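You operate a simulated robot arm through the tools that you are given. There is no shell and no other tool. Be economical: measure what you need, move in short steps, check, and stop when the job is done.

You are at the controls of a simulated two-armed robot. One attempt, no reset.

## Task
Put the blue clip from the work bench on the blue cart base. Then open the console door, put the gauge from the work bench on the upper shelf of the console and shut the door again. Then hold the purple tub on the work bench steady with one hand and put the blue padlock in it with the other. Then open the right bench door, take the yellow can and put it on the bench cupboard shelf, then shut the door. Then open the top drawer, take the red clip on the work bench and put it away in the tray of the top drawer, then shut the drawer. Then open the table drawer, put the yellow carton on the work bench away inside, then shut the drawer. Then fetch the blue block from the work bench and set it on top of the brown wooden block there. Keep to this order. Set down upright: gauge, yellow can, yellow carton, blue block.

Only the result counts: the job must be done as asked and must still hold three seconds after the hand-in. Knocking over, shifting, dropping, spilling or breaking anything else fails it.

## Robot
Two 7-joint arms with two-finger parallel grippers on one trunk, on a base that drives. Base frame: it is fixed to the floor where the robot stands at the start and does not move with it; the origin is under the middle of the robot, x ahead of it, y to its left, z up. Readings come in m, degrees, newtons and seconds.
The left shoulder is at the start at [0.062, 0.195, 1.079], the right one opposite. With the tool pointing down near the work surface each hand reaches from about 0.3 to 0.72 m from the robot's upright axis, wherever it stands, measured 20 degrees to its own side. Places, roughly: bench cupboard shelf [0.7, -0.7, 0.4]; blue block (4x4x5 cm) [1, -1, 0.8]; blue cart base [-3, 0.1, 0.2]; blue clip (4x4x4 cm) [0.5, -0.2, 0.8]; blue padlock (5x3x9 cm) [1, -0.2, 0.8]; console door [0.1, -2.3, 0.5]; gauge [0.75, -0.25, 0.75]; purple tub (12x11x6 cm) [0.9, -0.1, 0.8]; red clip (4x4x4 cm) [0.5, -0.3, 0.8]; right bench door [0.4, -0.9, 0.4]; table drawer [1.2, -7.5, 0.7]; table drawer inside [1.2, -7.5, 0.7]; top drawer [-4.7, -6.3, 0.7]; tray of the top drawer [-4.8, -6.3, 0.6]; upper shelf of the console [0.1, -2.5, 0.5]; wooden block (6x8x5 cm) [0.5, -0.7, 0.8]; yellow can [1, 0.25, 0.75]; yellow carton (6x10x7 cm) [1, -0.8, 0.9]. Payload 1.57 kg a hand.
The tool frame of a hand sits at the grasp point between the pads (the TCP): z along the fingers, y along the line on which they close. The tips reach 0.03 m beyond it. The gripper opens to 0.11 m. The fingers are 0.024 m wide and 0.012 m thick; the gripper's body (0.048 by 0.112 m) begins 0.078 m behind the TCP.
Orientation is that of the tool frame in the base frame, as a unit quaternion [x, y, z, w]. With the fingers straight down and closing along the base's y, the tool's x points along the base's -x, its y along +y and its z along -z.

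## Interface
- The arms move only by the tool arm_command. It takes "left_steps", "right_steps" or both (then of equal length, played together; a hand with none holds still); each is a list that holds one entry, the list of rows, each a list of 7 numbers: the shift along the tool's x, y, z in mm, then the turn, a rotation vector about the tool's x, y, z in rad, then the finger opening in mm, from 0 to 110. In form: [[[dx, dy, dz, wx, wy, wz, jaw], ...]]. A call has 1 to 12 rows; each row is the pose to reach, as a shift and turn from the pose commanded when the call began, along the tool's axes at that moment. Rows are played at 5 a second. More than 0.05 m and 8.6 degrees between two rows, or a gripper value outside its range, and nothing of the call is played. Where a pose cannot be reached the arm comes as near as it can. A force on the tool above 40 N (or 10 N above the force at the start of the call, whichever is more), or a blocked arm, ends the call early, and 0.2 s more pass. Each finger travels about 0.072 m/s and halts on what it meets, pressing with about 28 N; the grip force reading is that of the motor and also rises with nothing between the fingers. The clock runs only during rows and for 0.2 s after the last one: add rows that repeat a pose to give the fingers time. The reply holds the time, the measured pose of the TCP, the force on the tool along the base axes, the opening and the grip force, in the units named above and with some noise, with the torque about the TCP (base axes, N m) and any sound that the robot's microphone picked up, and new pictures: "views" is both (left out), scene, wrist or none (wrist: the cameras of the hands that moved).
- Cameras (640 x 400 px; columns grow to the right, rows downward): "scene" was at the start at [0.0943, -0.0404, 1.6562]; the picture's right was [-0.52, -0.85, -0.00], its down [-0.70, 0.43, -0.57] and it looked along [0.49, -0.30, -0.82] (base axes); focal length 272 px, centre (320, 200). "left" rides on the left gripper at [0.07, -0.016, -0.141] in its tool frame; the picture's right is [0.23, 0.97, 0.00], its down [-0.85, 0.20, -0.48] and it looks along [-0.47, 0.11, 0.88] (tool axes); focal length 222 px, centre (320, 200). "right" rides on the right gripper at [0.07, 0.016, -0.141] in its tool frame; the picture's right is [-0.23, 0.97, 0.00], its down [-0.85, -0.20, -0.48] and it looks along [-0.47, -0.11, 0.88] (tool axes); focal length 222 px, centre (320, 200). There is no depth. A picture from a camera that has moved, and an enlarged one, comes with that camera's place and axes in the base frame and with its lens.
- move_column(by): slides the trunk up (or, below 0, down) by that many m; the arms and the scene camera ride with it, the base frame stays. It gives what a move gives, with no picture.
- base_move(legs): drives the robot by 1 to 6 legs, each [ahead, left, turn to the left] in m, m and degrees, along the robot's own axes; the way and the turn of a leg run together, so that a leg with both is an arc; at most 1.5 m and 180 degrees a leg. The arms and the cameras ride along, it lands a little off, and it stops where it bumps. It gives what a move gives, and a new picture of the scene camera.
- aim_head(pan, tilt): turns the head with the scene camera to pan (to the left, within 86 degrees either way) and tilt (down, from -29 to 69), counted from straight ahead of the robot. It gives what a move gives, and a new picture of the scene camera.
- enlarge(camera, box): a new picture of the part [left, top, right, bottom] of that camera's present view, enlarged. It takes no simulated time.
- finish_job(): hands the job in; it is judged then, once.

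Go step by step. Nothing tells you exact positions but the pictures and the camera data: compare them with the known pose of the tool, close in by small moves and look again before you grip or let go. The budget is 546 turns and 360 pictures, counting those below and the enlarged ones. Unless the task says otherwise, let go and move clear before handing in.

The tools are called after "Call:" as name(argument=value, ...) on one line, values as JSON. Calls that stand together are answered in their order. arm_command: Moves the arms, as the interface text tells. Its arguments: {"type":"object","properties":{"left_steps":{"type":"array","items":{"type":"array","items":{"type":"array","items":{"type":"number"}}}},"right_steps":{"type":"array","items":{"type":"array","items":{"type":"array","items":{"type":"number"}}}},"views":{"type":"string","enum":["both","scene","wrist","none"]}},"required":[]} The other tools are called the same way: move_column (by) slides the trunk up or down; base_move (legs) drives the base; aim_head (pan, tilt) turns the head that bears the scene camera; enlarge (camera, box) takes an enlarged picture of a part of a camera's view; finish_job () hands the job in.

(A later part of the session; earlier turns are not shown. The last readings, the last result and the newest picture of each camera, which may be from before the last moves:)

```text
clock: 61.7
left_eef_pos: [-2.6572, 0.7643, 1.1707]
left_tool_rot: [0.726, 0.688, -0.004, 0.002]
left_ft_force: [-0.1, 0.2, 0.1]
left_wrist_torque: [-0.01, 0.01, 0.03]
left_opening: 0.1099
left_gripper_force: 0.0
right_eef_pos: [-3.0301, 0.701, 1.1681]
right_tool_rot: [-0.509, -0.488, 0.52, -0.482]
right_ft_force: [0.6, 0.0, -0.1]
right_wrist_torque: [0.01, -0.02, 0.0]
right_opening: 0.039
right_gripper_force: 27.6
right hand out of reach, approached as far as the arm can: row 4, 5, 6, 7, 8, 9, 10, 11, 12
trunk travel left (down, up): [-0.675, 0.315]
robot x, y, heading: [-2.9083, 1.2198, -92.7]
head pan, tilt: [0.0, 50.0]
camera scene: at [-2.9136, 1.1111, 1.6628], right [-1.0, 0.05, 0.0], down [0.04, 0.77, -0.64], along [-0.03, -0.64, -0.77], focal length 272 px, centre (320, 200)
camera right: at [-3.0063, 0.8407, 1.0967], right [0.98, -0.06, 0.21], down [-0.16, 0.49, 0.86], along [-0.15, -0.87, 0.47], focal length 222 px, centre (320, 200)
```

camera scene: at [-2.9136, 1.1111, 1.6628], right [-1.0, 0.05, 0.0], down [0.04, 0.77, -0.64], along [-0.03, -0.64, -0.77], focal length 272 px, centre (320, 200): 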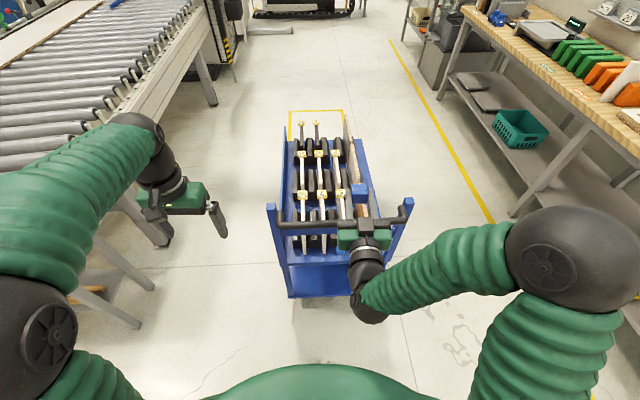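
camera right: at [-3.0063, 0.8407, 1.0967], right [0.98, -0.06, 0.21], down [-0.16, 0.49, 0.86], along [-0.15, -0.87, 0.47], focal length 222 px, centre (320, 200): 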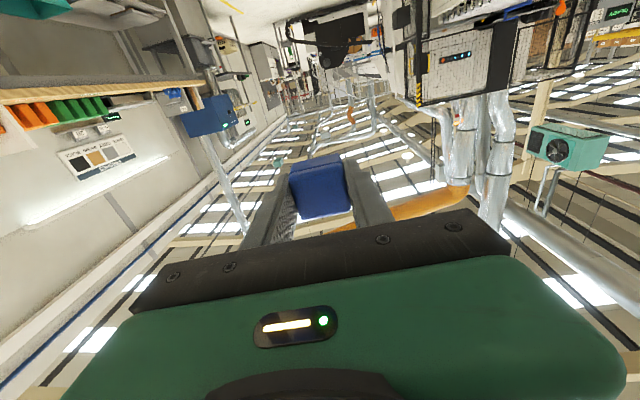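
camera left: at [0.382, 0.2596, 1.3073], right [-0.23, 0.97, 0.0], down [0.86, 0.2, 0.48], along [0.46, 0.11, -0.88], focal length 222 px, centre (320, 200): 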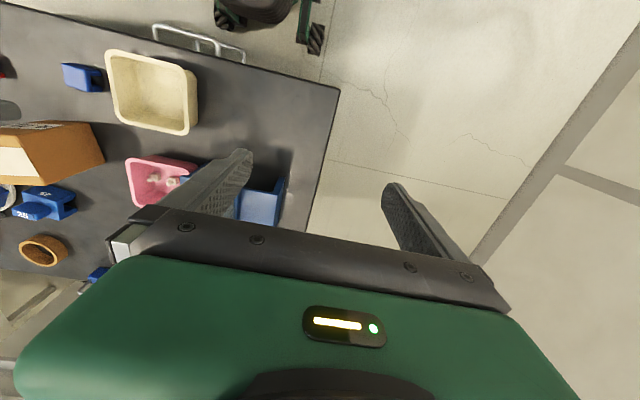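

The hand is now horizontal at y≈0.70 in front of the cart. I lower the trunk in two moves.

Call:
move_column(by=-0.35)

Call:
move_column(by=-0.3)

Call:
aim_head(pan=0, tilt=40)

```text
clock: 65.1
left_eef_pos: [-2.658, 0.7642, 0.8193]
left_tool_rot: [0.725, 0.688, -0.002, 0.002]
left_ft_force: [-1.1, 0.1, 0.1]
left_wrist_torque: [0.0, 0.0, -0.03]
left_opening: 0.1102
left_gripper_force: 0.1
right_eef_pos: [-3.0304, 0.6995, 0.8181]
right_tool_rot: [-0.511, -0.487, 0.52, -0.482]
right_ft_force: [-0.5, 0.4, -0.4]
right_wrist_torque: [-0.02, 0.01, 0.01]
right_opening: 0.0392
right_gripper_force: 27.9
trunk travel left (down, up): [-0.325, 0.665]
robot x, y, heading: [-2.9075, 1.2224, -93.0]
head pan, tilt: [0.0, 50.0]
```

```text
clock: 68.1
left_eef_pos: [-2.6574, 0.7651, 0.519]
left_tool_rot: [0.725, 0.689, -0.003, 0.001]
left_ft_force: [0.3, -0.8, -0.4]
left_wrist_torque: [-0.03, 0.0, -0.01]
left_opening: 0.11
left_gripper_force: 0.0
right_eef_pos: [-3.0309, 0.7002, 0.5168]
right_tool_rot: [-0.51, -0.488, 0.519, -0.482]
right_ft_force: [0.2, 0.2, -0.3]
right_wrist_torque: [-0.02, 0.02, -0.01]
right_opening: 0.0391
right_gripper_force: 28.2
trunk travel left (down, up): [-0.025, 0.965]
robot x, y, heading: [-2.9117, 1.2215, -92.9]
head pan, tilt: [0.0, 50.0]
```

```text
clock: 68.8
left_eef_pos: [-2.6578, 0.764, 0.5197]
left_tool_rot: [0.725, 0.688, -0.002, 0.001]
left_ft_force: [0.6, 0.1, -0.4]
left_wrist_torque: [0.0, -0.03, 0.0]
left_opening: 0.1099
left_gripper_force: 0.0
right_eef_pos: [-3.0301, 0.7013, 0.5164]
right_tool_rot: [-0.511, -0.487, 0.519, -0.482]
right_ft_force: [-0.1, -0.1, -0.4]
right_wrist_torque: [-0.02, 0.0, -0.02]
right_opening: 0.039
right_gripper_force: 28.4
trunk travel left (down, up): [-0.025, 0.965]
robot x, y, heading: [-2.9123, 1.2168, -93.1]
head pan, tilt: [0.0, 40.0]
camera scene: at [-2.9145, 1.1033, 1.0269], right [-1.0, 0.05, 0.0], down [0.03, 0.64, -0.76], along [-0.04, -0.76, -0.64], focal length 272 px, centre (320, 200)
```

scene: 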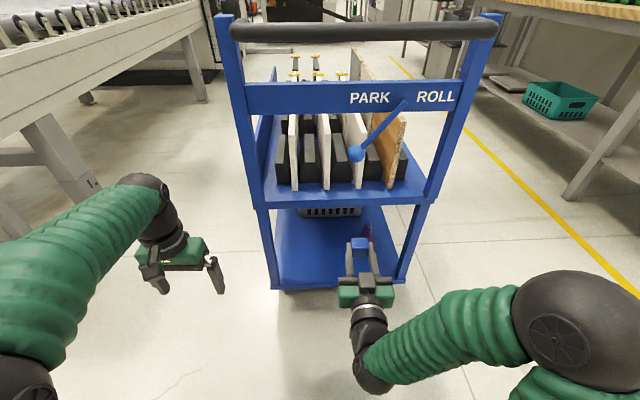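

The deck is near z≈0.15 with its front edge at y≈0.55, and the opening goes up to ≈0.5. I lower the hand to z≈0.24 in front of it, shifting to x≈-2.95.

Call:
arm_command(right_steps=[[[40, 11, 0, 0, 0, 0, 20], [80, 22, 0, 0, 0, 0, 20], [120, 33, 0, 0, 0, 0, 20], [160, 44, 0, 0, 0, 0, 20], [200, 55, 0, 0, 0, 0, 20], [240, 66, 0, 0, 0, 0, 20], [280, 77, 0, 0, 0, 0, 20], [280, 77, 0, 0, 0, 0, 20]]], views="both")

```text
clock: 70.6
left_eef_pos: [-2.6575, 0.7635, 0.5188]
left_tool_rot: [0.726, 0.688, -0.002, 0.001]
left_ft_force: [0.4, -1.1, 0.2]
left_wrist_torque: [-0.02, -0.01, -0.07]
left_opening: 0.1097
left_gripper_force: 0.0
right_eef_pos: [-2.9594, 0.6943, 0.2349]
right_tool_rot: [-0.51, -0.488, 0.519, -0.483]
right_ft_force: [-0.3, -1.1, -0.9]
right_wrist_torque: [0.0, 0.01, 0.0]
right_opening: 0.0391
right_gripper_force: 27.7
trunk travel left (down, up): [-0.025, 0.965]
robot x, y, heading: [-2.9102, 1.2204, -92.9]
head pan, tilt: [0.0, 40.0]
camera scene: at [-2.9139, 1.1028, 1.0269], right [-1.0, 0.05, 0.0], down [0.03, 0.64, -0.76], along [-0.04, -0.76, -0.64], focal length 272 px, centre (320, 200)
camera right: at [-2.9357, 0.8342, 0.1638], right [0.98, -0.06, 0.21], down [-0.16, 0.49, 0.86], along [-0.15, -0.87, 0.47], focal length 222 px, centre (320, 200)
```

scene: 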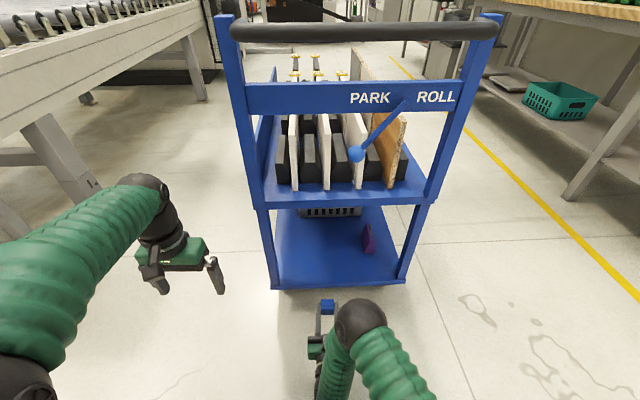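
right: 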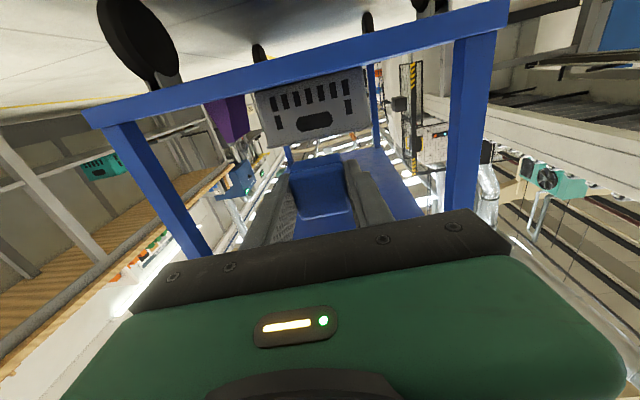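

The deck top is at z≈0.153 and the way in is clear. I slide the clip in over the deck.

Call:
arm_command(right_steps=[[[0, 0, 45, 0, 0, 0, 20], [0, 0, 90, 0, 0, 0, 20], [0, 0, 135, 0, 0, 0, 20], [0, 0, 180, 0, 0, 0, 20], [0, 0, 200, 0, 0, 0, 20], [0, 0, 200, 0, 0, 0, 20]]], views="scene")

```text
clock: 72.0
left_eef_pos: [-2.6567, 0.7648, 0.5195]
left_tool_rot: [0.725, 0.688, -0.003, 0.002]
left_ft_force: [-0.2, -0.5, -1.1]
left_wrist_torque: [0.01, -0.03, 0.04]
left_opening: 0.1097
left_gripper_force: 0.1
right_eef_pos: [-2.9688, 0.4944, 0.236]
right_tool_rot: [-0.509, -0.488, 0.52, -0.482]
right_ft_force: [0.2, -0.6, -0.7]
right_wrist_torque: [0.01, 0.02, -0.01]
right_opening: 0.0393
right_gripper_force: 28.3
trunk travel left (down, up): [-0.025, 0.965]
robot x, y, heading: [-2.9072, 1.2218, -92.9]
head pan, tilt: [0.0, 40.0]
camera scene: at [-2.914, 1.1025, 1.0268], right [-1.0, 0.05, 0.0], down [0.03, 0.64, -0.76], along [-0.04, -0.76, -0.64], focal length 272 px, centre (320, 200)
```

scene: 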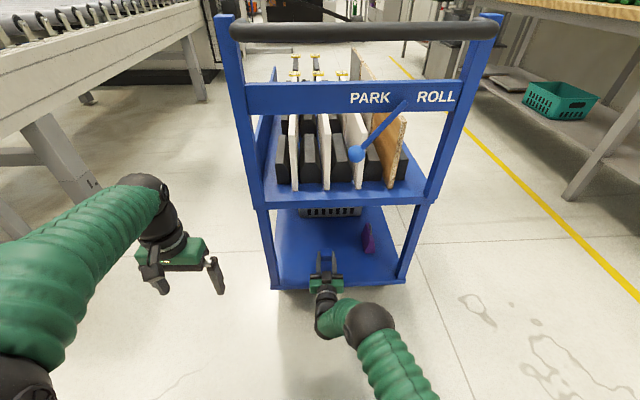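

Call:
arm_command(right_steps=[[[30, 0, 0, 0, 0, 0, 20], [50, 0, 0, 0, 0, 0, 20], [57, 0, 0, 0, 0, 0, 20], [57, 0, 0, 0, 0, 0, 20]]], views="both")

Call:
enlarge(camera="scene", box=[250, 190, 430, 310])

```text
clock: 73.0
left_eef_pos: [-2.6582, 0.7646, 0.5193]
left_tool_rot: [0.725, 0.689, -0.003, 0.001]
left_ft_force: [-0.1, -0.4, 0.2]
left_wrist_torque: [0.03, 0.0, -0.01]
left_opening: 0.1101
left_gripper_force: 0.1
right_eef_pos: [-2.9709, 0.4943, 0.1795]
right_tool_rot: [-0.509, -0.488, 0.52, -0.482]
right_ft_force: [-0.7, 0.7, 0.5]
right_wrist_torque: [-0.03, 0.02, 0.01]
right_opening: 0.0389
right_gripper_force: 27.6
trunk travel left (down, up): [-0.025, 0.965]
robot x, y, heading: [-2.9087, 1.2229, -92.8]
head pan, tilt: [0.0, 40.0]
camera scene: at [-2.914, 1.1025, 1.0268], right [-1.0, 0.05, 0.0], down [0.03, 0.64, -0.76], along [-0.04, -0.76, -0.64], focal length 272 px, centre (320, 200)
camera right: at [-2.9472, 0.634, 0.108], right [0.98, -0.06, 0.21], down [-0.16, 0.49, 0.86], along [-0.15, -0.87, 0.47], focal length 222 px, centre (320, 200)
```

scene: 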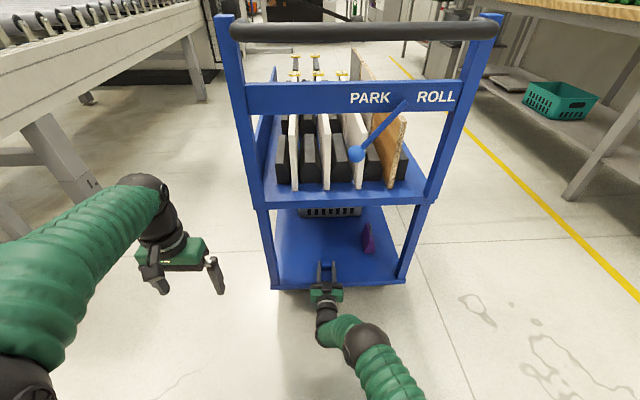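
right: 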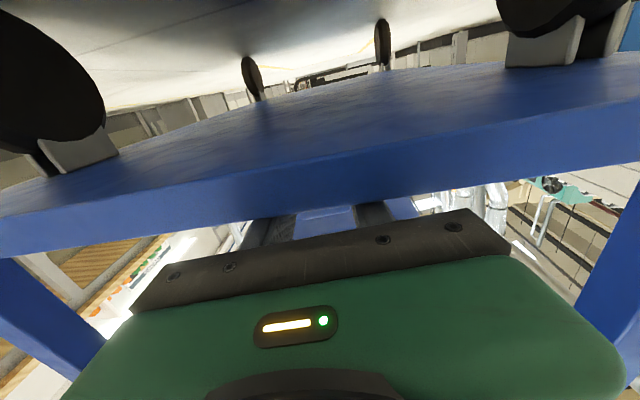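

```text
3.33 times, centred on (340, 250) of scene
camera zoom: at [-2.914, 1.1025, 1.0268], right [-1.0, 0.05, 0.0], down [0.03, 0.64, -0.76], along [-0.04, -0.76, -0.64], focal length 906 px, centre (253, 33)
```

zoom: 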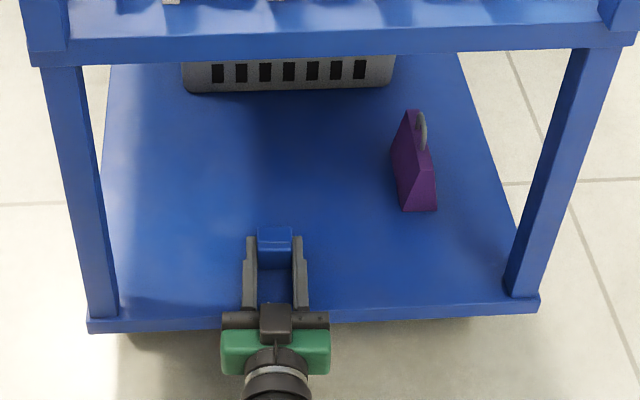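

The clip is within a few mm of the deck. I lower 4 mm more and check the force.

Call:
arm_command(right_steps=[[[3, 0, 0, 0, 0, 0, 20], [5, 0, 0, 0, 0, 0, 20]]], views="none")

```text
clock: 73.6
left_eef_pos: [-2.6572, 0.7658, 0.5192]
left_tool_rot: [0.726, 0.688, -0.003, 0.002]
left_ft_force: [-0.1, 0.1, -0.5]
left_wrist_torque: [-0.03, -0.02, 0.01]
left_opening: 0.1101
left_gripper_force: 0.0
right_eef_pos: [-2.9711, 0.4937, 0.1767]
right_tool_rot: [-0.508, -0.487, 0.521, -0.484]
right_ft_force: [0.6, -0.4, 8.1]
right_wrist_torque: [-0.06, -0.18, -0.03]
right_opening: 0.0395
right_gripper_force: 28.0
trunk travel left (down, up): [-0.025, 0.965]
robot x, y, heading: [-2.907, 1.2202, -93.0]
head pan, tilt: [0.0, 40.0]
```

Light contact at the clip (8 N, little torque). I open and draw the hand straight back.

Call:
arm_command(right_steps=[[[5, 0, 0, 0, 0, 0, 45], [4, 0, 0, 0, 0, 0, 60], [3, 0, 0, 0, 0, 0, 65], [3, 0, -40, 0, 0, 0, 65], [3, 0, -80, 0, 0, 0, 65], [3, 0, -120, 0, 0, 0, 65], [3, 0, -160, 0, 0, 0, 65], [3, 0, -200, 0, 0, 0, 65]]], views="scene")

Call:
enlarge(camera="scene", box=[250, 190, 430, 310])

```text
clock: 75.4
left_eef_pos: [-2.6572, 0.7643, 0.5198]
left_tool_rot: [0.726, 0.688, -0.002, 0.001]
left_ft_force: [0.3, -0.8, -0.2]
left_wrist_torque: [-0.01, -0.02, -0.02]
left_opening: 0.11
left_gripper_force: 0.1
right_eef_pos: [-2.9603, 0.6966, 0.168]
right_tool_rot: [-0.51, -0.488, 0.52, -0.481]
right_ft_force: [0.2, 0.3, -0.1]
right_wrist_torque: [-0.02, 0.01, 0.0]
right_opening: 0.0648
right_gripper_force: 0.0
trunk travel left (down, up): [-0.025, 0.965]
robot x, y, heading: [-2.9101, 1.2218, -92.9]
head pan, tilt: [0.0, 40.0]
camera scene: at [-2.9138, 1.103, 1.0269], right [-1.0, 0.05, 0.0], down [0.03, 0.64, -0.76], along [-0.04, -0.76, -0.64], focal length 272 px, centre (320, 200)
```

scene: 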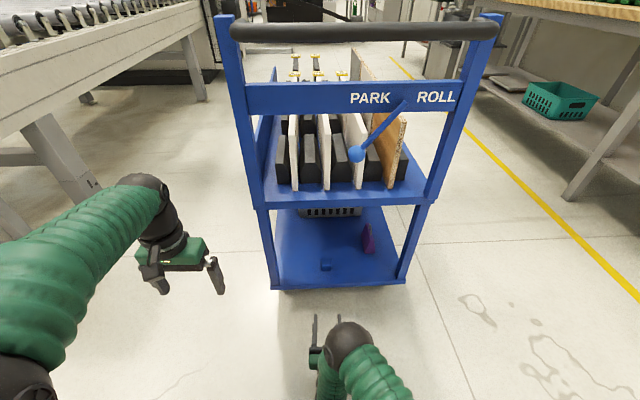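

```text
3.33 times, centred on (340, 250) of scene
camera zoom: at [-2.9138, 1.103, 1.0269], right [-1.0, 0.05, 0.0], down [0.03, 0.64, -0.76], along [-0.04, -0.76, -0.64], focal length 906 px, centre (253, 33)
```

zoom: 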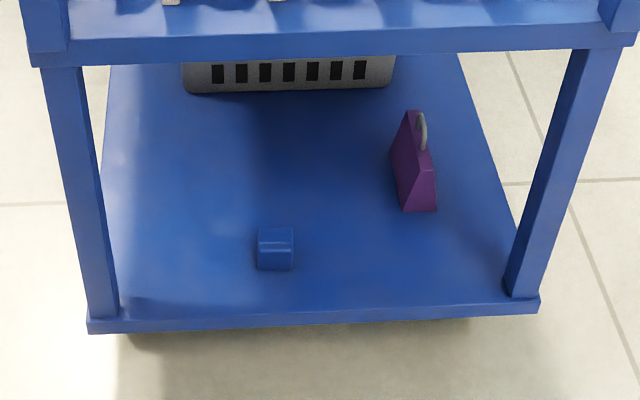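

The clip lies on the cart base. I raise the trunk and bring the hand back to a travel pose.

Call:
move_column(by=0.35)

Call:
move_column(by=0.3)

Call:
arm_command(right_steps=[[[-29, -10, -14, 0, 0.143, 0, 65], [-58, -20, -28, 0, 0.286, 0, 65], [-87, -30, -42, 0, 0.429, 0, 65], [-116, -40, -56, 0, 0.571, 0, 65], [-145, -50, -70, 0, 0.714, 0, 65], [-174, -60, -84, 0, 0.857, 0, 65], [-203, -70, -98, 0, 1.0, 0, 65], [-232, -80, -112, 0, 1.143, 0, 65], [-261, -90, -126, 0, 1.286, 0, 65], [-290, -100, -140, 0, 1.429, 0, 65], [-319, -110, -154, 0, 1.571, 0, 65], [-350, -120, -165, 0, 1.571, 0, 65]]], views="none")

```text
clock: 78.9
left_eef_pos: [-2.657, 0.7631, 0.869]
left_tool_rot: [0.725, 0.689, -0.002, 0.002]
left_ft_force: [-0.2, 0.0, -0.3]
left_wrist_torque: [0.03, 0.01, -0.01]
left_opening: 0.11
left_gripper_force: 0.0
right_eef_pos: [-2.9595, 0.6953, 0.5171]
right_tool_rot: [-0.509, -0.488, 0.52, -0.482]
right_ft_force: [-0.7, -0.4, 0.2]
right_wrist_torque: [-0.03, 0.01, 0.0]
right_opening: 0.065
right_gripper_force: 0.1
trunk travel left (down, up): [-0.375, 0.615]
robot x, y, heading: [-2.9106, 1.2186, -92.9]
head pan, tilt: [0.0, 40.0]
```

```text
clock: 81.9
left_eef_pos: [-2.6563, 0.7633, 1.1688]
left_tool_rot: [0.726, 0.688, -0.002, 0.001]
left_ft_force: [0.8, 0.7, -0.2]
left_wrist_torque: [0.03, -0.02, -0.01]
left_opening: 0.1099
left_gripper_force: 0.0
right_eef_pos: [-2.9597, 0.6937, 0.8179]
right_tool_rot: [-0.509, -0.488, 0.52, -0.482]
right_ft_force: [-0.7, -0.5, 1.1]
right_wrist_torque: [-0.02, 0.02, -0.01]
right_opening: 0.065
right_gripper_force: 0.1
trunk travel left (down, up): [-0.675, 0.315]
robot x, y, heading: [-2.9109, 1.2253, -93.3]
head pan, tilt: [0.0, 40.0]
```

```text
clock: 84.5
left_eef_pos: [-2.6592, 0.7621, 1.1697]
left_tool_rot: [0.725, 0.689, -0.001, 0.003]
left_ft_force: [-0.3, 0.5, 0.0]
left_wrist_torque: [-0.02, -0.03, -0.01]
left_opening: 0.1101
left_gripper_force: 0.1
right_eef_pos: [-3.0688, 0.8671, 1.1712]
right_tool_rot: [0.728, 0.686, -0.005, -0.005]
right_ft_force: [-0.3, 0.8, -0.7]
right_wrist_torque: [0.0, 0.02, 0.0]
right_opening: 0.0653
right_gripper_force: 0.1
right hand out of reach, approached as far as the arm can: row 8, 9, 10
trunk travel left (down, up): [-0.675, 0.315]
robot x, y, heading: [-2.911, 1.2196, -92.9]
head pan, tilt: [0.0, 40.0]
```

Next is the gauge. I drive back through the lane and around the bench's left end, to work from behind where reach is better.

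Call:
base_move(legs=[[0, 0, 92.9], [1.5, 0.03, 0], [1.35, 0, 0]])

Call:
aim_head(pan=0, tilt=35)

```text
refused: leg 2 is longer than a leg can be; nothing moved
```

```text
clock: 85.1
left_eef_pos: [-2.6591, 0.764, 1.169]
left_tool_rot: [0.725, 0.689, -0.002, 0.002]
left_ft_force: [0.2, 0.2, 0.1]
left_wrist_torque: [-0.02, 0.02, 0.03]
left_opening: 0.1099
left_gripper_force: 0.0
right_eef_pos: [-3.0693, 0.8684, 1.1712]
right_tool_rot: [0.729, 0.685, -0.007, -0.003]
right_ft_force: [0.4, 0.6, 0.4]
right_wrist_torque: [-0.01, -0.01, -0.03]
right_opening: 0.0649
right_gripper_force: 0.1
trunk travel left (down, up): [-0.675, 0.315]
robot x, y, heading: [-2.9091, 1.2201, -92.8]
head pan, tilt: [0.0, 35.0]
camera scene: at [-2.9178, 1.099, 1.6844], right [-1.0, 0.05, 0.0], down [0.03, 0.57, -0.82], along [-0.04, -0.82, -0.58], focal length 272 px, centre (320, 200)
```

scene: 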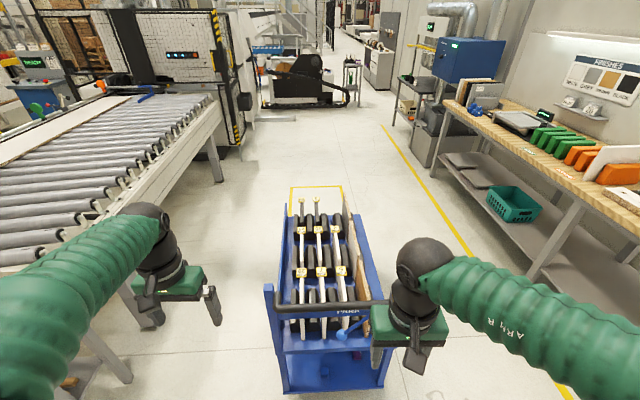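

Call:
base_move(legs=[[0, 0, 92.8], [1.45, 0, 0], [1.45, 0, 0]])

```text
clock: 103.2
left_eef_pos: [0.4585, 1.4643, 1.1694]
left_tool_rot: [0.005, 1.0, 0.0, 0.004]
left_ft_force: [-0.5, 0.7, -0.6]
left_wrist_torque: [0.02, -0.03, -0.01]
left_opening: 0.1097
left_gripper_force: 0.1
right_eef_pos: [0.3704, 1.0503, 1.1716]
right_tool_rot: [0.009, 1.0, -0.008, 0.002]
right_ft_force: [-0.2, 0.2, 0.5]
right_wrist_torque: [0.03, 0.0, 0.01]
right_opening: 0.065
right_gripper_force: 0.1
trunk travel left (down, up): [-0.675, 0.315]
robot x, y, heading: [0.009, 1.1916, -0.6]
head pan, tilt: [0.0, 35.0]
camera scene: at [0.133, 1.192, 1.6845], right [-0.01, -1.0, 0.0], down [-0.57, 0.01, -0.82], along [0.82, -0.01, -0.57], focal length 272 px, centre (320, 200)
```

scene: 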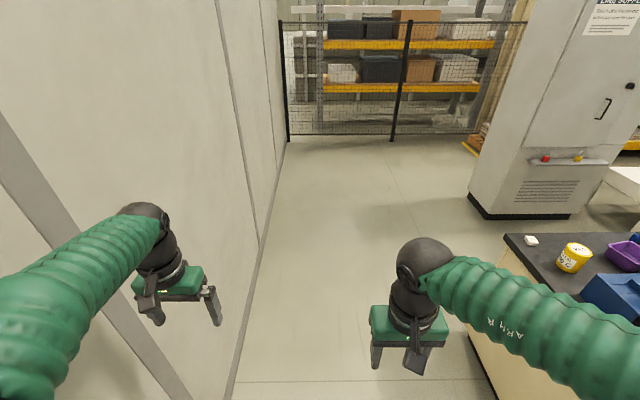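

Call:
base_move(legs=[[1.45, -0.1, 0], [0, 0, -89.5], [1.1, 0, 0]])

Call:
aim_head(pan=-60, tilt=45)

```text
clock: 119.4
left_eef_pos: [1.7003, -0.4882, 1.1704]
left_tool_rot: [0.711, 0.703, -0.002, 0.003]
left_ft_force: [0.2, 0.1, 0.3]
left_wrist_torque: [0.0, 0.04, 0.0]
left_opening: 0.11
left_gripper_force: 0.0
right_eef_pos: [1.2884, -0.4007, 1.1726]
right_tool_rot: [0.715, 0.699, -0.008, -0.004]
right_ft_force: [-0.4, 0.3, 0.5]
right_wrist_torque: [0.02, 0.01, 0.01]
right_opening: 0.0649
right_gripper_force: 0.0
trunk travel left (down, up): [-0.675, 0.315]
robot x, y, heading: [1.4323, -0.0434, -90.4]
head pan, tilt: [0.0, 35.0]
camera scene: at [1.4304, -0.1632, 1.6846], right [-1.0, 0.01, 0.0], down [0.01, 0.57, -0.82], along [-0.01, -0.82, -0.57], focal length 272 px, centre (320, 200)
```

scene: 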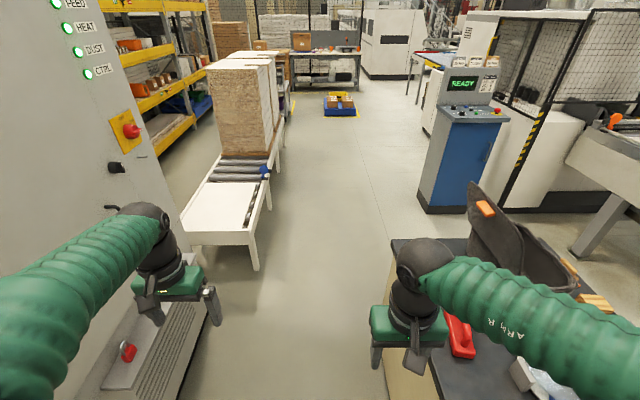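

```text
clock: 120.7
left_eef_pos: [1.7016, -0.4884, 1.1688]
left_tool_rot: [0.711, 0.703, -0.003, 0.002]
left_ft_force: [-0.1, 0.2, -0.6]
left_wrist_torque: [-0.01, 0.0, 0.01]
left_opening: 0.1101
left_gripper_force: 0.0
right_eef_pos: [1.2891, -0.3995, 1.1726]
right_tool_rot: [0.715, 0.699, -0.007, -0.003]
right_ft_force: [0.5, 0.1, 0.1]
right_wrist_torque: [0.02, 0.0, -0.02]
right_opening: 0.065
right_gripper_force: 0.2
trunk travel left (down, up): [-0.675, 0.315]
robot x, y, heading: [1.431, -0.0446, -90.6]
head pan, tilt: [-60.0, 45.0]
camera scene: at [1.3606, -0.116, 1.6698], right [-0.49, 0.87, 0.0], down [0.62, 0.35, -0.71], along [-0.62, -0.34, -0.71], focal length 272 px, centre (320, 200)
```

scene: 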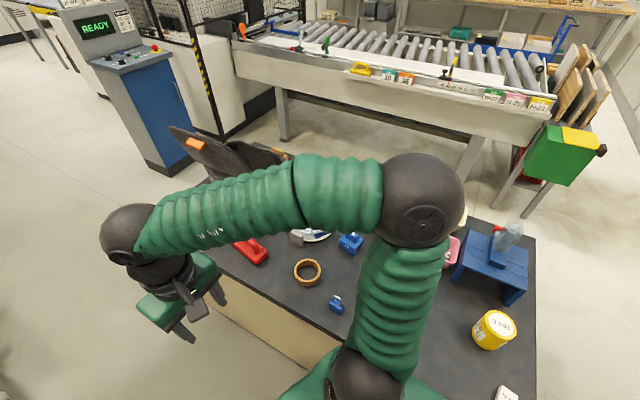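

Behind the bench I see the gauge ("25"), ring, padlock and yellow can. I turn to face the bench (heading 180).

Call:
base_move(legs=[[0.1, 0.03, 0], [0, 0, -89.5]])

Call:
aim_head(pan=0, tilt=55)

```text
clock: 125.7
left_eef_pos: [1.0156, -0.4155, 1.1695]
left_tool_rot: [1.0, -0.005, -0.003, -0.001]
left_ft_force: [0.7, 0.1, -0.8]
left_wrist_torque: [0.02, -0.01, 0.01]
left_opening: 0.11
left_gripper_force: 0.1
right_eef_pos: [1.1045, -0.0038, 1.1727]
right_tool_rot: [1.0, -0.009, -0.003, -0.008]
right_ft_force: [0.0, -0.6, 0.1]
right_wrist_torque: [0.0, 0.01, 0.02]
right_opening: 0.0651
right_gripper_force: 0.1
trunk travel left (down, up): [-0.675, 0.315]
robot x, y, heading: [1.4598, -0.1459, 179.4]
head pan, tilt: [-60.0, 45.0]
camera scene: at [1.3885, -0.075, 1.6698], right [0.87, 0.49, 0.0], down [0.35, -0.62, -0.71], along [-0.35, 0.62, -0.71], focal length 272 px, centre (320, 200)
```

scene: 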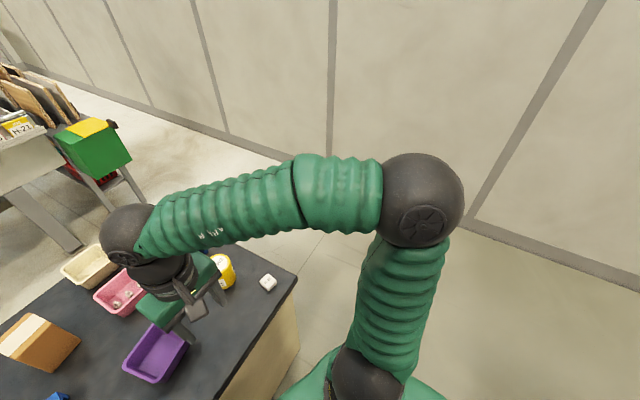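

```text
clock: 127.0
left_eef_pos: [1.0171, -0.4148, 1.1694]
left_tool_rot: [1.0, -0.005, -0.003, 0.001]
left_ft_force: [0.7, -0.3, -0.1]
left_wrist_torque: [0.02, -0.01, 0.01]
left_opening: 0.1102
left_gripper_force: 0.1
right_eef_pos: [1.1042, -0.0019, 1.1729]
right_tool_rot: [1.0, -0.009, -0.002, -0.007]
right_ft_force: [-0.2, 0.3, 0.0]
right_wrist_torque: [-0.02, 0.01, -0.01]
right_opening: 0.065
right_gripper_force: 0.1
trunk travel left (down, up): [-0.675, 0.315]
robot x, y, heading: [1.4581, -0.1443, 179.4]
head pan, tilt: [0.0, 55.0]
camera scene: at [1.3563, -0.1439, 1.6563], right [0.01, 1.0, 0.0], down [0.82, -0.01, -0.57], along [-0.57, 0.01, -0.82], focal length 272 px, centre (320, 200)
```

scene: 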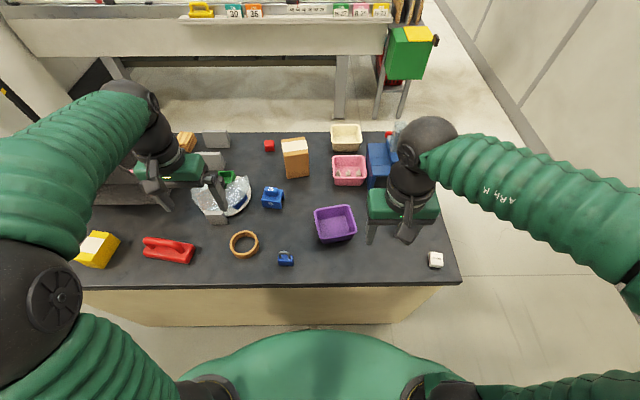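

Call:
enlarge(camera="scene", box=[190, 120, 370, 280])

```text
2.50 times, centred on (280, 200) of scene
camera zoom: at [1.3563, -0.1439, 1.6563], right [0.01, 1.0, 0.0], down [0.82, -0.01, -0.57], along [-0.57, 0.01, -0.82], focal length 679 px, centre (420, 200)
```

zoom: 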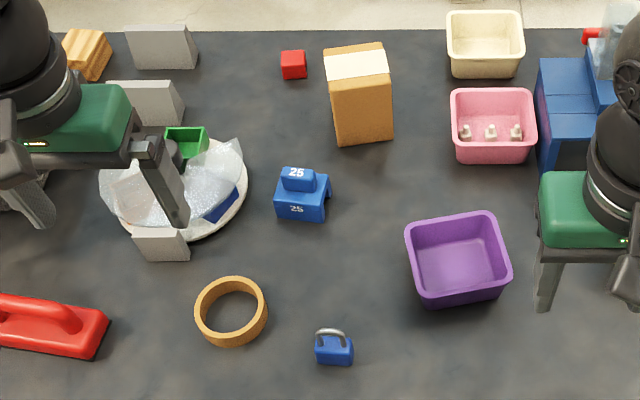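

The gauge is the small blue "25" piece near (0.776,-0.307). To place it on the shelf inside the console I'll grip it with a tilted hand. I bring the left hand near, pitched forward.

Call:
arm_command(left_steps=[[[-17, -15, 24, 0, -0.137, 0, 100], [-34, -31, 49, 0, -0.274, 0, 100], [-51, -46, 73, 0, -0.411, 0, 90], [-68, -62, 97, 0, -0.549, 0, 90], [-84, -77, 121, 0, -0.686, 0, 80], [-100, -93, 146, 0, -0.823, 0, 80], [-117, -108, 170, 0, -0.96, 0, 80], [-117, -108, 170, 0, -0.96, 0, 80]]], views="both")

```text
clock: 128.8
left_eef_pos: [0.9007, -0.3033, 0.9988]
left_tool_rot: [0.885, -0.005, -0.466, -0.003]
left_ft_force: [-0.4, 0.3, 0.0]
left_wrist_torque: [0.02, 0.0, 0.03]
left_opening: 0.0798
left_gripper_force: 0.1
right_eef_pos: [1.1057, -0.0023, 1.172]
right_tool_rot: [1.0, -0.01, -0.003, -0.009]
right_ft_force: [-0.2, 0.2, 0.2]
right_wrist_torque: [-0.02, -0.03, -0.03]
right_opening: 0.0649
right_gripper_force: 0.0
trunk travel left (down, up): [-0.675, 0.315]
robot x, y, heading: [1.465, -0.1446, 179.3]
head pan, tilt: [0.0, 55.0]
camera scene: at [1.3571, -0.1431, 1.6564], right [0.01, 1.0, 0.0], down [0.82, -0.01, -0.57], along [-0.57, 0.01, -0.82], focal length 272 px, centre (320, 200)
camera left: at [1.0562, -0.2908, 1.0214], right [0.12, -0.97, -0.19], down [-0.09, -0.2, 0.98], along [-0.99, -0.1, -0.11], focal length 222 px, centre (320, 200)
```

scene: 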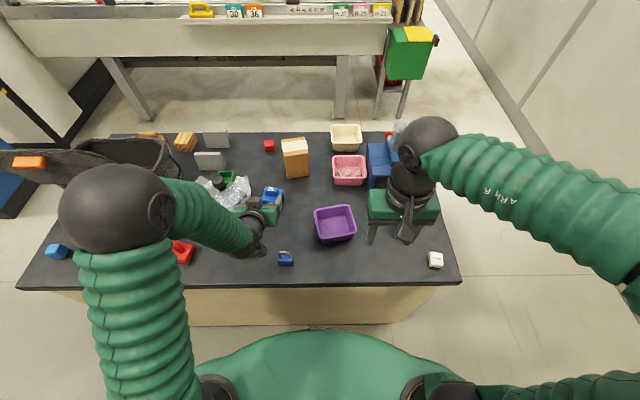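
left: 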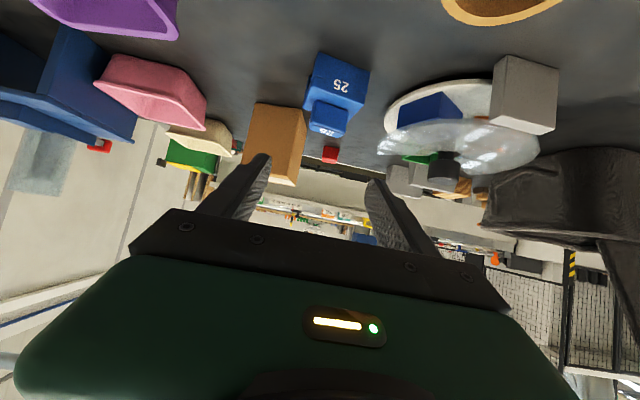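

Call:
enlarge(camera="left", box=[260, 30, 420, 180])

```text
2.67 times, centred on (340, 105) of left
camera zoom: at [1.0562, -0.2908, 1.0214], right [0.12, -0.97, -0.19], down [-0.09, -0.2, 0.98], along [-0.99, -0.1, -0.11], focal length 592 px, centre (267, 453)
```

zoom: 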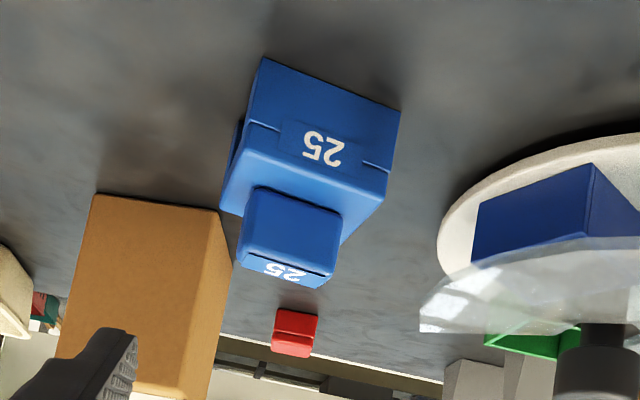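

The gauge stands about 8 cm high with a 4 cm wide knob block on top (z 0.87–0.90), yawed about 8°. I move in along the tool with that yaw, stopping 4 cm short.

Call:
arm_command(left_steps=[[[6, 2, 35, 0.03, 0, 0.02, 75], [14, 4, 75, 0.07, 0, 0.05, 70], [22, 7, 110, 0.107, 0, 0.075, 70], [22, 7, 110, 0.107, 0, 0.075, 70]]], views="both")

Call:
enlarge(camera="scene", box=[190, 140, 350, 260])

```text
clock: 129.8
left_eef_pos: [0.8204, -0.312, 0.9184]
left_tool_rot: [0.883, -0.063, -0.465, -0.032]
left_ft_force: [0.1, 0.1, 0.8]
left_wrist_torque: [-0.01, -0.02, 0.01]
left_opening: 0.07
left_gripper_force: 0.2
right_eef_pos: [1.1049, -0.0028, 1.172]
right_tool_rot: [1.0, -0.008, -0.003, -0.009]
right_ft_force: [0.5, 0.0, 0.2]
right_wrist_torque: [0.04, -0.01, -0.01]
right_opening: 0.0653
right_gripper_force: 0.0
trunk travel left (down, up): [-0.675, 0.315]
robot x, y, heading: [1.4619, -0.1446, 179.0]
head pan, tilt: [0.0, 55.0]
camera scene: at [1.3557, -0.1437, 1.6562], right [0.01, 1.0, 0.0], down [0.82, -0.01, -0.57], along [-0.57, 0.01, -0.82], focal length 272 px, centre (320, 200)
camera left: at [0.9768, -0.3188, 0.9413], right [-0.01, -0.98, -0.19], down [-0.12, -0.18, 0.98], along [-0.99, 0.03, -0.11], focal length 222 px, centre (320, 200)
```

scene: 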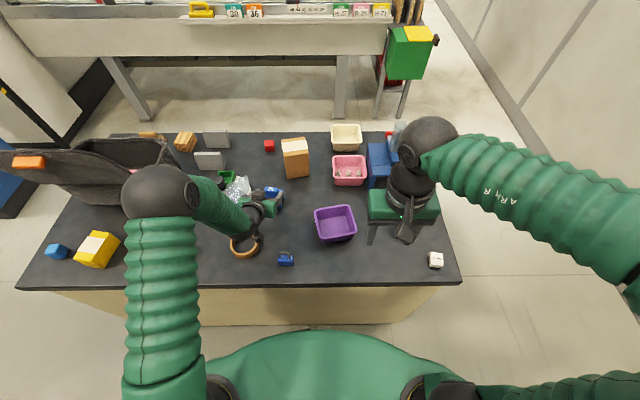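
left: 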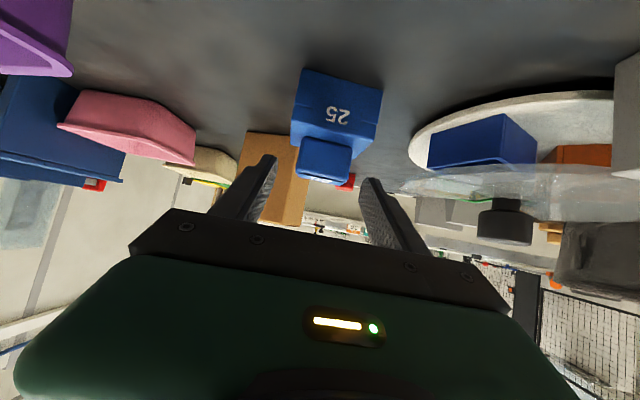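

```text
3.33 times, centred on (270, 200) of scene
camera zoom: at [1.3557, -0.1437, 1.6562], right [0.01, 1.0, 0.0], down [0.82, -0.01, -0.57], along [-0.57, 0.01, -0.82], focal length 906 px, centre (487, 200)
```

zoom: 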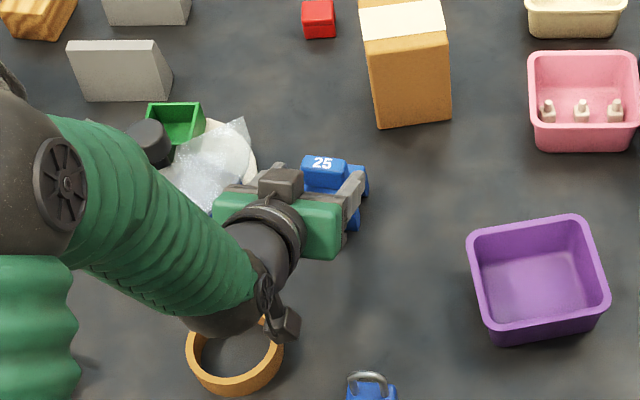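

Call:
arm_command(left_steps=[[[0, 0, 20, 0, 0, 0, 70], [0, 0, 40, 0, 0, 0, 70], [0, 0, 40, 0, 0, 0, 70], [0, 0, 40, 0, 0, 0, 50], [0, 0, 40, 0, 0, 0, 30], [0, 0, 40, 0, 0, 0, 20], [0, 0, 40, 0, 0, 0, 20]]], views="both")

```text
clock: 131.4
left_eef_pos: [0.7863, -0.3048, 0.8974]
left_tool_rot: [0.883, -0.062, -0.465, -0.032]
left_ft_force: [-0.7, -0.6, 2.9]
left_wrist_torque: [0.09, 0.05, -0.01]
left_opening: 0.0478
left_gripper_force: 28.3
right_eef_pos: [1.1047, -0.0019, 1.1717]
right_tool_rot: [1.0, -0.009, -0.004, -0.008]
right_ft_force: [-0.4, 0.2, 0.0]
right_wrist_torque: [0.01, 0.0, 0.02]
right_opening: 0.065
right_gripper_force: 0.0
trunk travel left (down, up): [-0.675, 0.315]
robot x, y, heading: [1.4582, -0.1417, 179.6]
head pan, tilt: [0.0, 55.0]
camera scene: at [1.3559, -0.1435, 1.6563], right [0.01, 1.0, 0.0], down [0.82, -0.01, -0.57], along [-0.57, 0.01, -0.82], focal length 272 px, centre (320, 200)
camera left: at [0.944, -0.3123, 0.9208], right [-0.01, -0.98, -0.19], down [-0.12, -0.18, 0.98], along [-0.99, 0.03, -0.11], focal length 222 px, centre (320, 200)
```

scene: 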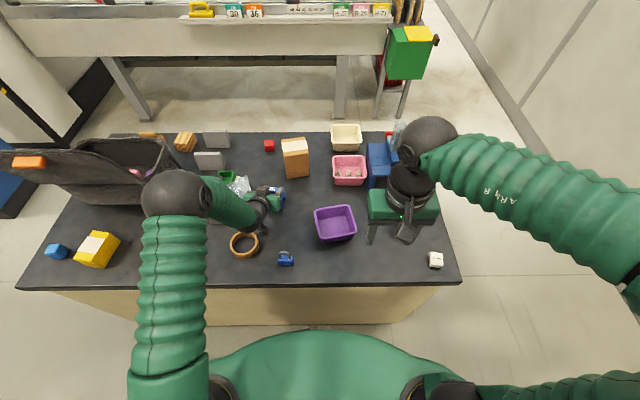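
left: 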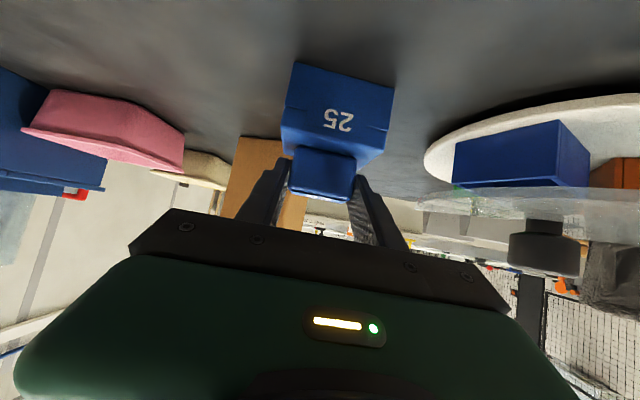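

The gauge block is gripped at 48 mm. I lift straight up and check.

Call:
arm_command(left_steps=[[[-25, 0, -17, 0, 0, 0, 20], [-57, 0, -40, 0, 0, 0, 20], [-90, 0, -63, 0, 0, 0, 20], [-123, 0, -86, 0, 0, 0, 20]]], views="both")

```text
clock: 132.4
left_eef_pos: [0.7901, -0.3066, 1.0445]
left_tool_rot: [0.883, -0.063, -0.464, -0.033]
left_ft_force: [0.6, 0.8, -2.1]
left_wrist_torque: [-0.02, -0.04, 0.03]
left_opening: 0.0474
left_gripper_force: 28.0
right_eef_pos: [1.1053, -0.0018, 1.1726]
right_tool_rot: [1.0, -0.009, -0.003, -0.008]
right_ft_force: [-0.3, 0.5, -0.8]
right_wrist_torque: [0.02, 0.0, -0.01]
right_opening: 0.0651
right_gripper_force: 0.0
trunk travel left (down, up): [-0.675, 0.315]
robot x, y, heading: [1.4621, -0.1481, 179.2]
head pan, tilt: [0.0, 55.0]
camera scene: at [1.3575, -0.1435, 1.6563], right [0.01, 1.0, 0.0], down [0.82, -0.01, -0.57], along [-0.57, 0.01, -0.82], focal length 272 px, centre (320, 200)
camera left: at [0.9469, -0.313, 1.0693], right [-0.01, -0.98, -0.19], down [-0.12, -0.18, 0.98], along [-0.99, 0.03, -0.11], focal length 222 px, centre (320, 200)
```

scene: 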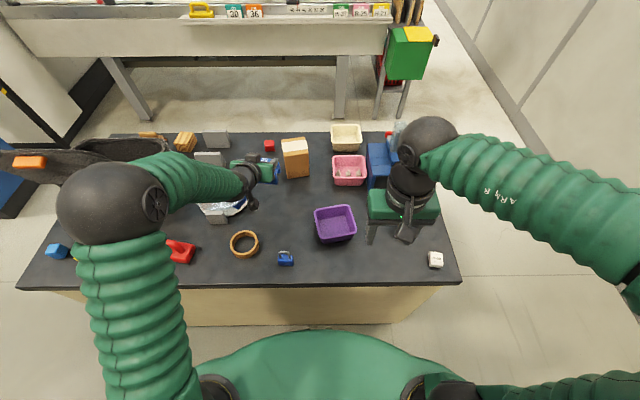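
left: 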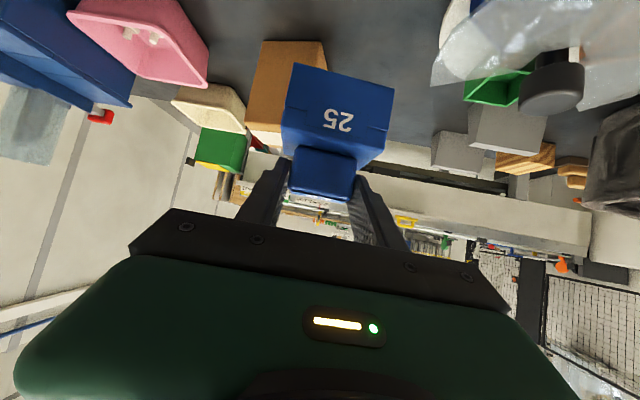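

The gauge is held well. I tuck it in, raise the trunk so the arms clear the crate lid, and turn toward −y to drive past the right end of the bench to the console.

Call:
arm_command(left_steps=[[[-3, 0, -45, 0, 0, 0, 20], [-6, 0, -90, 0, 0, 0, 20], [-9, 0, -135, 0, 0, 0, 20], [-12, 0, -180, 0, 0, 0, 20], [-12, 0, -191, 0, 0, 0, 20]]], views="none")

Call:
move_column(by=0.3)

Call:
aim_head(pan=0, tilt=35)

Call:
base_move(legs=[[0, 0, 90.5]])

```text
clock: 133.6
left_eef_pos: [0.9404, -0.3276, 1.1649]
left_tool_rot: [0.883, -0.062, -0.465, -0.032]
left_ft_force: [0.5, 0.7, -1.4]
left_wrist_torque: [0.0, -0.03, 0.0]
left_opening: 0.0477
left_gripper_force: 28.0
right_eef_pos: [1.1043, -0.0017, 1.171]
right_tool_rot: [1.0, -0.009, -0.002, -0.008]
right_ft_force: [-0.2, 0.1, -0.3]
right_wrist_torque: [-0.02, 0.0, 0.02]
right_opening: 0.065
right_gripper_force: 0.0
trunk travel left (down, up): [-0.675, 0.315]
robot x, y, heading: [1.4598, -0.144, 179.3]
head pan, tilt: [0.0, 55.0]
```

```text
clock: 136.6
left_eef_pos: [0.9402, -0.3277, 1.464]
left_tool_rot: [0.883, -0.062, -0.464, -0.033]
left_ft_force: [0.2, 0.2, -1.7]
left_wrist_torque: [0.0, 0.01, 0.06]
left_opening: 0.0476
left_gripper_force: 28.1
right_eef_pos: [1.1041, -0.0022, 1.4716]
right_tool_rot: [1.0, -0.008, -0.003, -0.008]
right_ft_force: [0.4, -0.5, -0.8]
right_wrist_torque: [0.01, 0.01, 0.0]
right_opening: 0.0651
right_gripper_force: 0.0
trunk travel left (down, up): [-0.975, 0.015]
robot x, y, heading: [1.4609, -0.1439, 179.6]
head pan, tilt: [0.0, 55.0]
```

```text
clock: 137.4
left_eef_pos: [0.9381, -0.3279, 1.465]
left_tool_rot: [0.883, -0.063, -0.464, -0.033]
left_ft_force: [0.5, -0.5, -0.7]
left_wrist_torque: [-0.01, -0.04, 0.01]
left_opening: 0.0475
left_gripper_force: 27.5
right_eef_pos: [1.1034, -0.0027, 1.4719]
right_tool_rot: [1.0, -0.009, -0.002, -0.007]
right_ft_force: [0.1, 1.0, 0.1]
right_wrist_torque: [-0.01, 0.01, 0.0]
right_opening: 0.0651
right_gripper_force: 0.1
trunk travel left (down, up): [-0.975, 0.015]
robot x, y, heading: [1.4652, -0.1444, 179.5]
head pan, tilt: [0.0, 35.0]
camera scene: at [1.34, -0.1435, 1.9844], right [0.01, 1.0, 0.0], down [0.58, -0.01, -0.82], along [-0.82, 0.01, -0.58], focal length 272 px, centre (320, 200)
```

scene: 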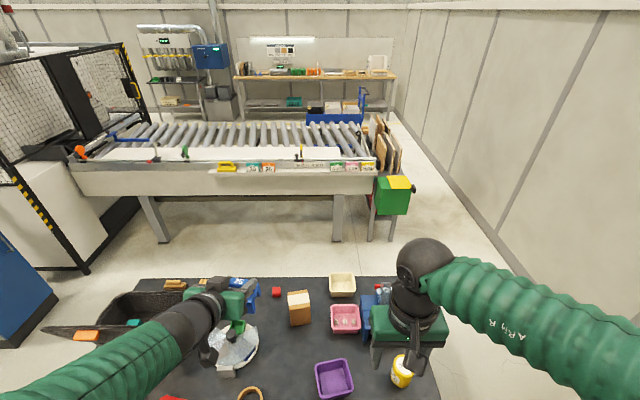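

```text
clock: 141.7
left_eef_pos: [1.6664, -0.6575, 1.4651]
left_tool_rot: [0.656, 0.595, -0.344, 0.312]
left_ft_force: [-0.3, 0.6, -1.2]
left_wrist_torque: [0.03, 0.0, 0.02]
left_opening: 0.0474
left_gripper_force: 28.2
right_eef_pos: [1.3334, -0.5068, 1.4718]
right_tool_rot: [0.698, 0.716, -0.008, -0.004]
right_ft_force: [-0.4, 1.0, 0.1]
right_wrist_torque: [0.0, -0.02, -0.01]
right_opening: 0.065
right_gripper_force: 0.0
trunk travel left (down, up): [-0.975, 0.015]
robot x, y, heading: [1.4611, -0.1426, -88.0]
head pan, tilt: [0.0, 35.0]
camera scene: at [1.4642, -0.2658, 1.9845], right [-1.0, -0.03, 0.0], down [-0.02, 0.57, -0.82], along [0.03, -0.82, -0.57], focal length 272 px, centre (320, 200)
```

scene: 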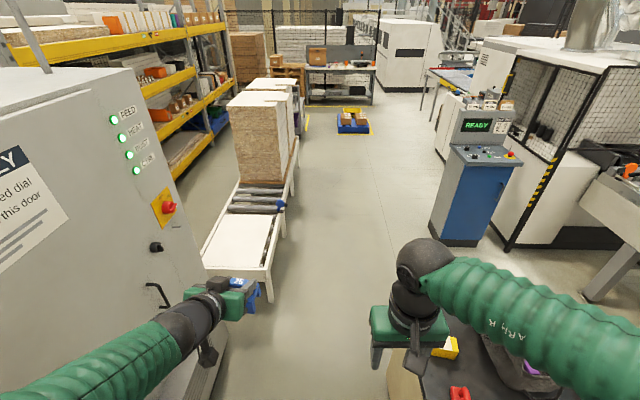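

Call:
base_move(legs=[[0, -0.08, -2], [1.4, 0, 0]])

```text
clock: 149.2
left_eef_pos: [1.5472, -2.04, 1.4671]
left_tool_rot: [0.669, 0.58, -0.349, 0.308]
left_ft_force: [-0.5, 0.6, -0.9]
left_wrist_torque: [0.01, -0.02, -0.01]
left_opening: 0.0473
left_gripper_force: 27.9
right_eef_pos: [1.2206, -1.8774, 1.4709]
right_tool_rot: [0.711, 0.703, -0.006, -0.001]
right_ft_force: [-0.5, 0.3, 0.1]
right_wrist_torque: [0.01, 0.01, 0.02]
right_opening: 0.0653
right_gripper_force: 0.1
trunk travel left (down, up): [-0.975, 0.015]
robot x, y, heading: [1.3696, -1.5206, -90.1]
head pan, tilt: [0.0, 35.0]
camera scene: at [1.3541, -1.6404, 1.9846], right [-1.0, 0.01, -0.01], down [0.01, 0.57, -0.82], along [0.0, -0.82, -0.57], focal length 272 px, centre (320, 200)
```

scene: 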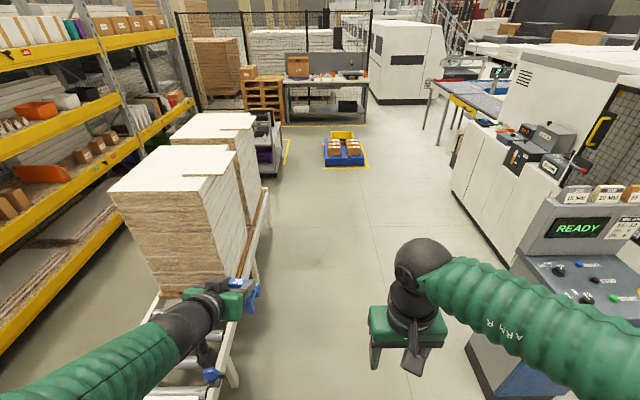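

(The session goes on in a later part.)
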